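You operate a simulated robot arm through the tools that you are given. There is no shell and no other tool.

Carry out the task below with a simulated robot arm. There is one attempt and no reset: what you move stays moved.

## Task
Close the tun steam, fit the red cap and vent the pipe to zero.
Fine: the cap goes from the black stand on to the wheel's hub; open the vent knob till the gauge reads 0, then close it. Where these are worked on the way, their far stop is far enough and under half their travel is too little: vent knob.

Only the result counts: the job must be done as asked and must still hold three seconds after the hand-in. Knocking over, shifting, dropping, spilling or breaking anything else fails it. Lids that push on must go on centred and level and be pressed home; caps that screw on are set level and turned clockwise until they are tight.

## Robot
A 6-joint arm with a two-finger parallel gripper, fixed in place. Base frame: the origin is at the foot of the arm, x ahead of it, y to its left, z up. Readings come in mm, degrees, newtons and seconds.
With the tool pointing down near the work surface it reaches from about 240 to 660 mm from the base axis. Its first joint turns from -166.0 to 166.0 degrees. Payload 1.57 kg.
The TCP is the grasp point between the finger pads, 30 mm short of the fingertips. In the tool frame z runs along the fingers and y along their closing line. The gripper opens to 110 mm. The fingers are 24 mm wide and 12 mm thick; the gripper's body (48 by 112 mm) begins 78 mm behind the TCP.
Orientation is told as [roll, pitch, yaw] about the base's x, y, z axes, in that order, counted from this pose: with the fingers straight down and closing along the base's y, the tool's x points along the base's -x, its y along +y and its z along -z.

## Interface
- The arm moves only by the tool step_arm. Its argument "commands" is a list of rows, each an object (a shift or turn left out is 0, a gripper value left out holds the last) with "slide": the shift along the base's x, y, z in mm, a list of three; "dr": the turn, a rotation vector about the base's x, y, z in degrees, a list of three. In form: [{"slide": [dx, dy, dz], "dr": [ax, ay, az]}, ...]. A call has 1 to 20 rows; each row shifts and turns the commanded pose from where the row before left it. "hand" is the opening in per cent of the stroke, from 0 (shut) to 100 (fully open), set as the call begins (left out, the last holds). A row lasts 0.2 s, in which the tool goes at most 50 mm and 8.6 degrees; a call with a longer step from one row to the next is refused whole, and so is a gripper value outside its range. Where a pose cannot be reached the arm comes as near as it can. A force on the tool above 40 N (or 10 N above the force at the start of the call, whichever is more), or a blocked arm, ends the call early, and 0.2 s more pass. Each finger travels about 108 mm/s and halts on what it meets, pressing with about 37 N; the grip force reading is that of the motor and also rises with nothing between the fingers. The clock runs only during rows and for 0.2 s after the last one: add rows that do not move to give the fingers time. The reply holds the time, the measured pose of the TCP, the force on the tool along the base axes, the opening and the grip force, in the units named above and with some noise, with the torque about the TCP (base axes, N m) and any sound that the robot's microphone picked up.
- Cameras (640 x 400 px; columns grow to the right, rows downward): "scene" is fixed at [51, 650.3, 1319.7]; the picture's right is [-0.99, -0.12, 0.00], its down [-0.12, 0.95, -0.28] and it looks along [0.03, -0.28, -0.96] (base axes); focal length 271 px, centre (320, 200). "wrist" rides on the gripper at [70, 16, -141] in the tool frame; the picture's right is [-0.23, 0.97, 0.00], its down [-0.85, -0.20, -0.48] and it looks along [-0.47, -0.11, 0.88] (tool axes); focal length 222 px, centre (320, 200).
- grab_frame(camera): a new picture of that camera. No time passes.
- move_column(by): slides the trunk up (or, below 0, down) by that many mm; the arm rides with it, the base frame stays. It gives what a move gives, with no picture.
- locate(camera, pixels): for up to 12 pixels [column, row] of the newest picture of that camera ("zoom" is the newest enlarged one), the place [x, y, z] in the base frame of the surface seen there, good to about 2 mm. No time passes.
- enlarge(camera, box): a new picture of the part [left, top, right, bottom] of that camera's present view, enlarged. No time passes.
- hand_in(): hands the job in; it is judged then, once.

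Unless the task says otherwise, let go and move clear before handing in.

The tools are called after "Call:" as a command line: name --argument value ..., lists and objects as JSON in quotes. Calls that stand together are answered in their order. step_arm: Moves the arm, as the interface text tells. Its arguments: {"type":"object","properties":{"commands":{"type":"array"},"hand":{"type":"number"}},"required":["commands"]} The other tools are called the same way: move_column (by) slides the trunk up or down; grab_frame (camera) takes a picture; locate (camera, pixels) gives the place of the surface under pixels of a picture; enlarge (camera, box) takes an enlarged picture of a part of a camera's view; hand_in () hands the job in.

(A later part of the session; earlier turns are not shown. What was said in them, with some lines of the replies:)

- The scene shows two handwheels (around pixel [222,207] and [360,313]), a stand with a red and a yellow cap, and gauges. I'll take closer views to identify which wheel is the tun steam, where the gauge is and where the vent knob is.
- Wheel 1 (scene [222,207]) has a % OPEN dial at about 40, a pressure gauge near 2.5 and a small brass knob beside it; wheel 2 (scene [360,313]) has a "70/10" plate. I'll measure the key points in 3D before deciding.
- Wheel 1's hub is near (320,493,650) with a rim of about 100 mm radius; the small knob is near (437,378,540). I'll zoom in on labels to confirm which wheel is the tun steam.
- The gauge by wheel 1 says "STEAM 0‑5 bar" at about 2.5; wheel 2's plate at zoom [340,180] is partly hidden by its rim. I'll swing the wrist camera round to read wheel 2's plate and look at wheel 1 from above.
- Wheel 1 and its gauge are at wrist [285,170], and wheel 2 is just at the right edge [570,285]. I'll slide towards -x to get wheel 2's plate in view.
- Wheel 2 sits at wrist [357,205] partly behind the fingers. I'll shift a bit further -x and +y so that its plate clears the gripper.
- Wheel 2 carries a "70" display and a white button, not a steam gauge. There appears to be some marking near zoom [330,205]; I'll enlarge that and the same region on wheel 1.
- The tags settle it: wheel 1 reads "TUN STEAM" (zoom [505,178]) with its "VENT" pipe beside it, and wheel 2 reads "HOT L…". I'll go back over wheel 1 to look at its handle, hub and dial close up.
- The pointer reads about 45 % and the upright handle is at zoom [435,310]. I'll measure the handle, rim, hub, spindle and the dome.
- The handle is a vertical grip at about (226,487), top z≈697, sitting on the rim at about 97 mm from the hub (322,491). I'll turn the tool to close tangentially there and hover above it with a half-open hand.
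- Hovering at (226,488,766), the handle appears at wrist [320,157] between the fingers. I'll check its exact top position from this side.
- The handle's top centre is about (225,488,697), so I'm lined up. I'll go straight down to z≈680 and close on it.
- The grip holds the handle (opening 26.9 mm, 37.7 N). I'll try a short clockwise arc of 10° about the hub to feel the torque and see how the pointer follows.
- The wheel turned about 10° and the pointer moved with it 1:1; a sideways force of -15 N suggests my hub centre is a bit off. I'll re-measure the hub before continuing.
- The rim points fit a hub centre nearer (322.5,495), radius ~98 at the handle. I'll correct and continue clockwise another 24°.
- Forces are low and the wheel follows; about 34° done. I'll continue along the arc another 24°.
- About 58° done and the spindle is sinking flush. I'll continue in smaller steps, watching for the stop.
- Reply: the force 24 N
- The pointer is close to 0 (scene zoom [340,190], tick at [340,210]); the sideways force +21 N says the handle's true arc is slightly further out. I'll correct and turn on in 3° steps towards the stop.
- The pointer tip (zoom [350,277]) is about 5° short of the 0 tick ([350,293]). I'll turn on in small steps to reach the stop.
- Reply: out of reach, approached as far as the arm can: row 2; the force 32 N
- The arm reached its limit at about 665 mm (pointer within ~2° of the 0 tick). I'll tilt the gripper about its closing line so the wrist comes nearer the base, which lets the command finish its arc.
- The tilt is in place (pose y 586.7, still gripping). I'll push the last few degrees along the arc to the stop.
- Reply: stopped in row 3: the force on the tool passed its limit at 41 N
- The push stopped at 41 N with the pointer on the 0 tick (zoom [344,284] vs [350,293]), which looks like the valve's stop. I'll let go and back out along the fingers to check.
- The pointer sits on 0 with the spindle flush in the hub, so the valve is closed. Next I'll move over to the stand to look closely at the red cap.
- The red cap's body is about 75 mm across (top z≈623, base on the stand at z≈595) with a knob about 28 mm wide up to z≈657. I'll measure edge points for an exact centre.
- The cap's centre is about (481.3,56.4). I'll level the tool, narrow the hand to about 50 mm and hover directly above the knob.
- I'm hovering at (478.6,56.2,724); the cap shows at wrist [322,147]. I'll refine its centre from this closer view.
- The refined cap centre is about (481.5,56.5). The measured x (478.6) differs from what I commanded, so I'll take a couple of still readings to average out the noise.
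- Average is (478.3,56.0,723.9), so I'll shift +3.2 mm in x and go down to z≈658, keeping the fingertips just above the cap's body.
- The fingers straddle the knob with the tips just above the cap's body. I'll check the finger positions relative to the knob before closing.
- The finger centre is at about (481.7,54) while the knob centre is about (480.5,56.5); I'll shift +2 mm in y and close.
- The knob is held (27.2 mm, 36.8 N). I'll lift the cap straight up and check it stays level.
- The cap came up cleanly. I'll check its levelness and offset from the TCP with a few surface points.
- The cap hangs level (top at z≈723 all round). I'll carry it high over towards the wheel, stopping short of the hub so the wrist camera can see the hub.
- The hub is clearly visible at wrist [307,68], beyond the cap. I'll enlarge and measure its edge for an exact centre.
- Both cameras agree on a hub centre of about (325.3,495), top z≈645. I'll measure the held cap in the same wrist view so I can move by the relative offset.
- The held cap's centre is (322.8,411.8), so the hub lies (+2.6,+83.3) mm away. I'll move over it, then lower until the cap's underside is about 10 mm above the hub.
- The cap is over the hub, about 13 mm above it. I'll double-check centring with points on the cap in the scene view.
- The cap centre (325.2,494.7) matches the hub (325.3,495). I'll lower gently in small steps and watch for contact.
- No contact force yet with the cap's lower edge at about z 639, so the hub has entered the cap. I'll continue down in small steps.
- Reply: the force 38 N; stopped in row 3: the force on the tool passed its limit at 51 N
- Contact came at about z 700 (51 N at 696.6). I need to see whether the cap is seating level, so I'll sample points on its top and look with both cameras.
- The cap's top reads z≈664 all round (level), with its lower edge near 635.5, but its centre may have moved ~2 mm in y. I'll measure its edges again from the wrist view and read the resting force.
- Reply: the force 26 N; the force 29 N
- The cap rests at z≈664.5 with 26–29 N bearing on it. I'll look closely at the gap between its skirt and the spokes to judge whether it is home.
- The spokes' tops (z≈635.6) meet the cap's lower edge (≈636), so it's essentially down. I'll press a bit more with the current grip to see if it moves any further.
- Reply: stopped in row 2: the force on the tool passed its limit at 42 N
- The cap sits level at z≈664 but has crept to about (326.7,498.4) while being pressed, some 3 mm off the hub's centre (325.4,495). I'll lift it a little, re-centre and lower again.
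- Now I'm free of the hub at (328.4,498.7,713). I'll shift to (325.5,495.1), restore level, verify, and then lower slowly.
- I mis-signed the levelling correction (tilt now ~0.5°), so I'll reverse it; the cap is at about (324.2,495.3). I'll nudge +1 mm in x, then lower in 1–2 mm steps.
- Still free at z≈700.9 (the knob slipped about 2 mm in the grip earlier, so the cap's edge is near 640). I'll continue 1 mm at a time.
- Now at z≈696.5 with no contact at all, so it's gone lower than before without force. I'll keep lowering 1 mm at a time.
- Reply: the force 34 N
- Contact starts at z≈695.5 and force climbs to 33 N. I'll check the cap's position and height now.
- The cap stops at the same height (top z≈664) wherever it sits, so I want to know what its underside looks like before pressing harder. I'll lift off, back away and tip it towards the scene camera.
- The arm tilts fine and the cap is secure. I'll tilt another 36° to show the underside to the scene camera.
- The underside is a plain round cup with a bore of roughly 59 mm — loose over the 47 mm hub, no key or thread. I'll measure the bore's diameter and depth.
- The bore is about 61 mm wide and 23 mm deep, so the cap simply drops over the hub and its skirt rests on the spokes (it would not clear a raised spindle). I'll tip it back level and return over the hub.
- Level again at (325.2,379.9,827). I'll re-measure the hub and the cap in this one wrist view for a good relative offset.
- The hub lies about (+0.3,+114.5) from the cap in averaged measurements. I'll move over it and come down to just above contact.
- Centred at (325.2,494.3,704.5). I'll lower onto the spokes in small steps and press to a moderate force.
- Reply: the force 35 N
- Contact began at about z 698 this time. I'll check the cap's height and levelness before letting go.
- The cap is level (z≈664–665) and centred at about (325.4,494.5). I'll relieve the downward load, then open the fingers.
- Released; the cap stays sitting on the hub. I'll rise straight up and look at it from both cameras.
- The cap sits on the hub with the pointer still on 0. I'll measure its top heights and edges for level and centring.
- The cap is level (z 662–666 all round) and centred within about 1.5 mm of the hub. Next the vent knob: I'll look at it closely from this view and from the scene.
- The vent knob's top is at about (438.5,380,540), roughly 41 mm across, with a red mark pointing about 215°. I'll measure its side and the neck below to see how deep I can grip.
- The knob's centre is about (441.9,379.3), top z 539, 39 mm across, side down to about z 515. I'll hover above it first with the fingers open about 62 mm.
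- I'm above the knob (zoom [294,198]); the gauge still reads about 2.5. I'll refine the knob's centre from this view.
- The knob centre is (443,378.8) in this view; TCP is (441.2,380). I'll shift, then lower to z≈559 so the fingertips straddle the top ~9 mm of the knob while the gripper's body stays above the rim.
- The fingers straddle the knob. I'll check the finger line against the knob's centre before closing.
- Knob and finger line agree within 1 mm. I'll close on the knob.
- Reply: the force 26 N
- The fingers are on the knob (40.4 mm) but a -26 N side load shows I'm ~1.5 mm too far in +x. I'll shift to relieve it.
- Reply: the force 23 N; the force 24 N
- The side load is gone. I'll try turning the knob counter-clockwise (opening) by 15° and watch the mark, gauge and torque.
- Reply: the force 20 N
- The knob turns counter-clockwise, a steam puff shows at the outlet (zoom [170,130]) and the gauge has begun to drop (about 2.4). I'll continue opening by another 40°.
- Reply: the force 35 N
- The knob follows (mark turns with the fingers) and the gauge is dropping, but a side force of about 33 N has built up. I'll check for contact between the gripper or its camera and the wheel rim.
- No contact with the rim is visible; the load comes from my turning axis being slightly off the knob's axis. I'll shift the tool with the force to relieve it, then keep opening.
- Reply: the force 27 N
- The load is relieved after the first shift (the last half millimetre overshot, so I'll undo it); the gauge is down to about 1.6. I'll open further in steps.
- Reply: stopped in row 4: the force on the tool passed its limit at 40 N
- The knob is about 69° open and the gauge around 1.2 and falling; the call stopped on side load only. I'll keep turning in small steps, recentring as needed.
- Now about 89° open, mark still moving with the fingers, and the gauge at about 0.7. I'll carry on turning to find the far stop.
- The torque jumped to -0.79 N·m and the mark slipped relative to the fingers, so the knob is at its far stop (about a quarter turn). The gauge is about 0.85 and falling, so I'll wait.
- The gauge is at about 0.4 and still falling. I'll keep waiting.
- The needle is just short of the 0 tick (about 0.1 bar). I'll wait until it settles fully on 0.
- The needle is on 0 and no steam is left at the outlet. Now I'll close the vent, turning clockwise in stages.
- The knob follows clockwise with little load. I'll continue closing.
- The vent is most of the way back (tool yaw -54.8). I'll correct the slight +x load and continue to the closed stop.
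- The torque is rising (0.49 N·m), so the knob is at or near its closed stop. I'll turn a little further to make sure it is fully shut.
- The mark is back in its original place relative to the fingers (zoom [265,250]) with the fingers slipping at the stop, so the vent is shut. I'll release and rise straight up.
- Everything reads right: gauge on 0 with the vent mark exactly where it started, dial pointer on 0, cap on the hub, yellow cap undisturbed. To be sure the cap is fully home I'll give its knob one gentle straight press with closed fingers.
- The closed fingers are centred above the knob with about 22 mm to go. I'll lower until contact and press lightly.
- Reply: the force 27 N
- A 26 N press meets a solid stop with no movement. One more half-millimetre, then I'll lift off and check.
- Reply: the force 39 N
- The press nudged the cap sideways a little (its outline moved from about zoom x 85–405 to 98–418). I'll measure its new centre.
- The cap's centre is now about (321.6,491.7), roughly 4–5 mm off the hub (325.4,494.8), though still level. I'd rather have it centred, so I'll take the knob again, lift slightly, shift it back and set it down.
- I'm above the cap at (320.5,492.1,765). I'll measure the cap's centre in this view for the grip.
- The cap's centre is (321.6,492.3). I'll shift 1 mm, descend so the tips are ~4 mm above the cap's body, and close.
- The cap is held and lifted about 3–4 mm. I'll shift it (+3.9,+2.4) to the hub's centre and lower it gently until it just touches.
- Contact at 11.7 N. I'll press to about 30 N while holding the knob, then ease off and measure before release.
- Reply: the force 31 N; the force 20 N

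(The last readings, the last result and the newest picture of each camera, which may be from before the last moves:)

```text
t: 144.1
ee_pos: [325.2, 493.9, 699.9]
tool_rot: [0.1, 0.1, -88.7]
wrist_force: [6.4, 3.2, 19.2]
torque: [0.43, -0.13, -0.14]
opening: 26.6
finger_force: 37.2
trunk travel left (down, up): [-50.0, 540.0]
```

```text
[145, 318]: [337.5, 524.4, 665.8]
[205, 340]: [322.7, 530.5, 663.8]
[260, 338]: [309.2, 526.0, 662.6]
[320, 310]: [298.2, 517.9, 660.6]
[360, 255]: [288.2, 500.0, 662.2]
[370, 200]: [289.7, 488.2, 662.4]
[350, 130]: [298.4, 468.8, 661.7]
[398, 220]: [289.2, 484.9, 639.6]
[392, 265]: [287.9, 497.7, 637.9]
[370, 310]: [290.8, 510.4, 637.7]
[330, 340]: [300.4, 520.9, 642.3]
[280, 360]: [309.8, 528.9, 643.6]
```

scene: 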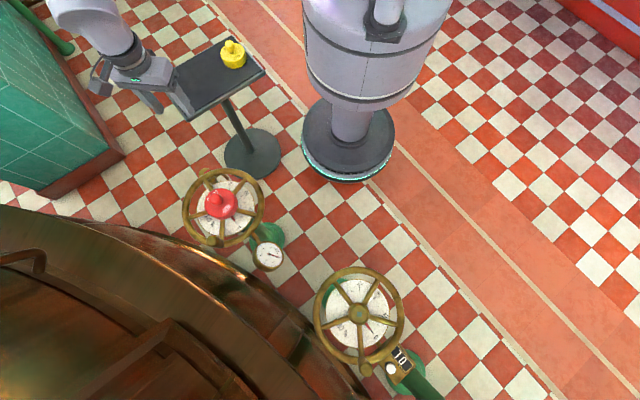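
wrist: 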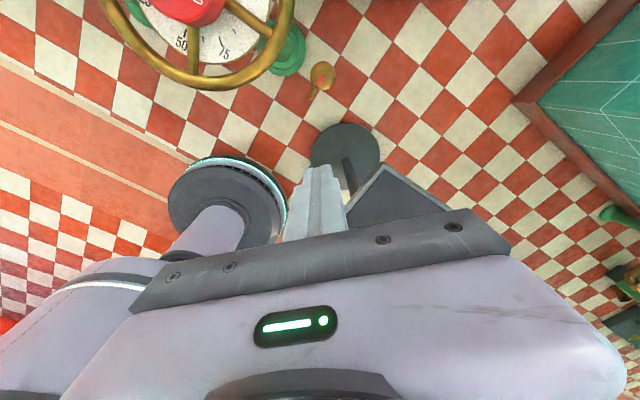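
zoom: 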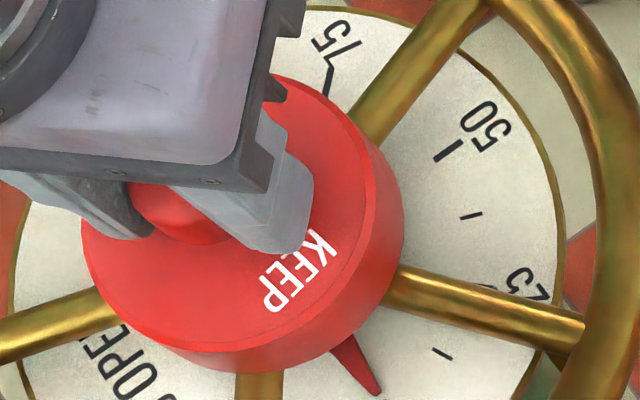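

The cap is centred at about (324.9,495.0), level. I'll ease the remaining load and release.

Call:
step_arm --commands '[{"slide": [0, 0, 0.8]}, {"slide": [0, 0, 0]}]'

Call:
step_arm --commands '[{"slide": [0, 0, 0]}, {"slide": [0, 0, 0]}, {"slide": [0, 0, 0]}]' --hand 50

Call:
step_arm --commands '[{"slide": [0, 0, 8]}, {"slide": [0, 0, 20]}, {"slide": [0, 0, 30]}, {"slide": [0, 0, 40]}, {"slide": [10, -30, 10]}, {"slide": [20, -40, 0]}, {"slide": [20, -40, 0]}, {"slide": [20, -40, 0]}, {"slide": [20, -40, 0]}, {"slide": [0, 0, 0]}]'

Call:
enlarge --camera "scene" --box '[204, 180, 254, 222]'

Call:
locate --camera "zoom" --pixels '[[92, 210], [100, 262], [140, 315], [200, 343], [260, 343], [320, 312], [362, 250], [375, 200], [350, 130], [295, 85], [235, 76], [165, 100]]'

```text
t: 144.7
ee_pos: [324.8, 494.5, 699.1]
tool_rot: [0.0, 0.1, -88.7]
wrist_force: [-0.4, 2.1, 6.2]
torque: [0.39, 0.0, -0.03]
opening: 26.7
finger_force: 37.3
trunk travel left (down, up): [-50.0, 540.0]
```

```text
t: 145.5
ee_pos: [325.5, 495.1, 700.4]
tool_rot: [0.1, 0.1, -88.7]
wrist_force: [0.1, 0.1, -0.2]
torque: [-0.01, 0.01, -0.01]
opening: 55.1
finger_force: 0.0
trunk travel left (down, up): [-50.0, 540.0]
```

```text
t: 147.7
ee_pos: [415.3, 303.1, 806.0]
tool_rot: [0.0, 0.1, -88.7]
wrist_force: [-0.3, 0.0, 0.2]
torque: [0.0, 0.02, 0.03]
opening: 55.0
finger_force: 0.0
trunk travel left (down, up): [-50.0, 540.0]
```

```text
9.52 times, centred on (229, 201) of scene
```

zoom: 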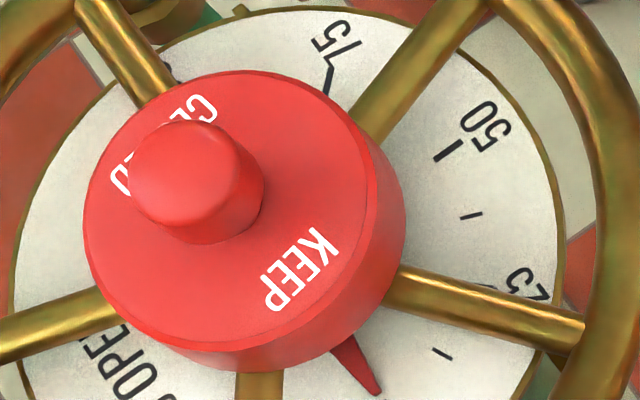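

```text
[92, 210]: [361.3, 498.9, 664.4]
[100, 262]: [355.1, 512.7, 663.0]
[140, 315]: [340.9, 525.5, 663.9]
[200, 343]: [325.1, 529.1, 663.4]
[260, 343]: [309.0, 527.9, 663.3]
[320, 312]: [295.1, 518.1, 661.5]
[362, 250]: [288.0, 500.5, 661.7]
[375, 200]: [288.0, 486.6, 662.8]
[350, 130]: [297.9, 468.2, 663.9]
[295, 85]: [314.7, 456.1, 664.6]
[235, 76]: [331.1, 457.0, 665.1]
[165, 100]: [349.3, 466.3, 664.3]
```

The cap is back to within about 1.5–2 mm of the hub's centre and level (z 661.5–665). I'll do one last check of the whole scene, the dial, the vent and the gauge.

Call:
grab_frame --camera "scene"

Call:
enlarge --camera "scene" --box '[190, 165, 270, 245]'

Call:
enlarge --camera "scene" --box '[245, 235, 290, 275]'

Call:
enlarge --camera "wrist" --box '[100, 0, 360, 110]'

```text
taken
```

scene: 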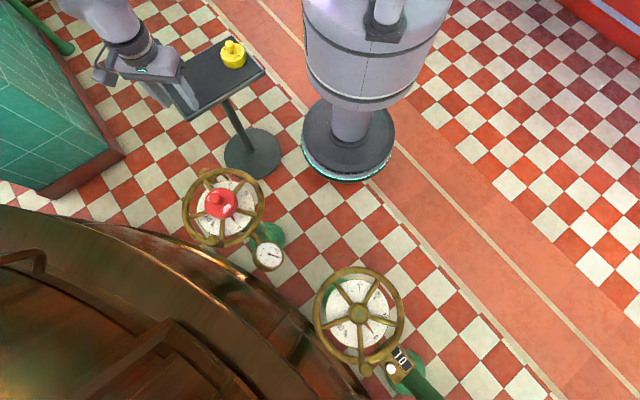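

```text
5.00 times, centred on (230, 205) of scene
```

zoom: 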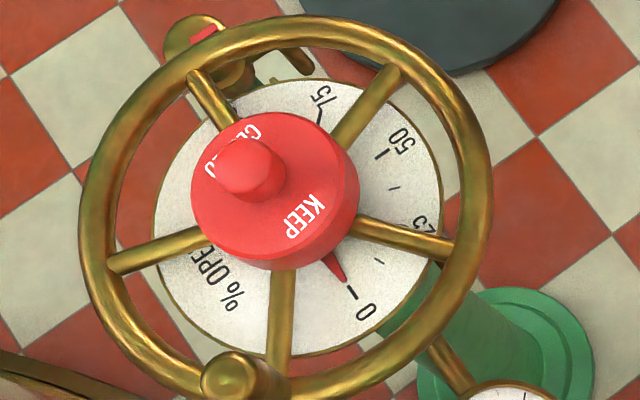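

```text
10.00 times, centred on (268, 255) of scene
```

zoom: 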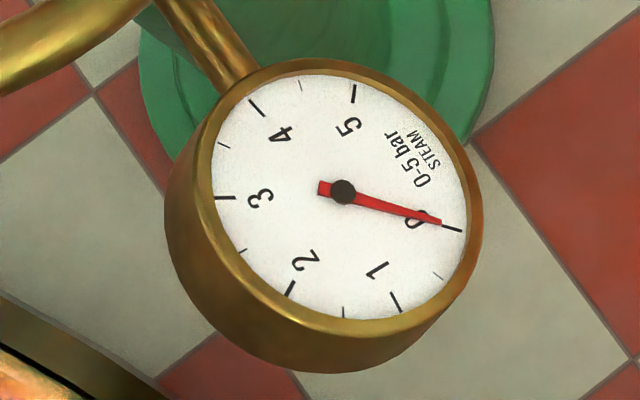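

```text
2.46 times, centred on (230, 55) of wrist
```

zoom: 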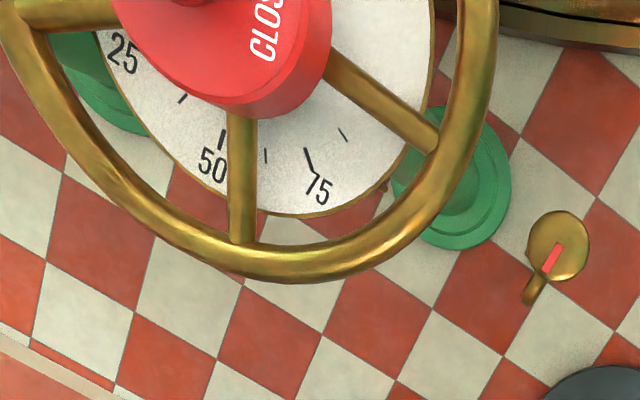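

The dial pointer is on 0 (zoom [345,284]), the red cap sits level on the hub, the gauge has stayed on 0 with the vent mark back at its closed position, and the yellow cap and stand are untouched. The arm is clear, so I'll hand in.

Call:
hand_in

```text
The job is handed in.
```

I've handed the job in, with all three parts done as far as the cameras and readings show. I haven't seen the judge's result.

- **Tun steam:** The wheel tagged "TUN STEAM" is closed. I turned it clockwise until it stopped, and the dial pointer sits on 0.
- **Red cap:** The cap from the black stand is on that wheel's hub, pressed down and level, and about 1.5–2 mm off the hub's centre. It fits loosely over the hub and rests on the spokes. A last press had pushed it about 4 mm sideways, so I lifted it slightly and set it back.
- **Vent:** I opened the vent knob to its far stop, about a quarter turn. I waited for the gauge to fall from about 2.5 bar to 0, then closed it until its mark was back where it started. The gauge stayed on 0 for the 25 seconds or so before hand-in.

The yellow cap, the stand and the hot-liquor wheel were not touched, and the arm was let go and clear at hand-in.
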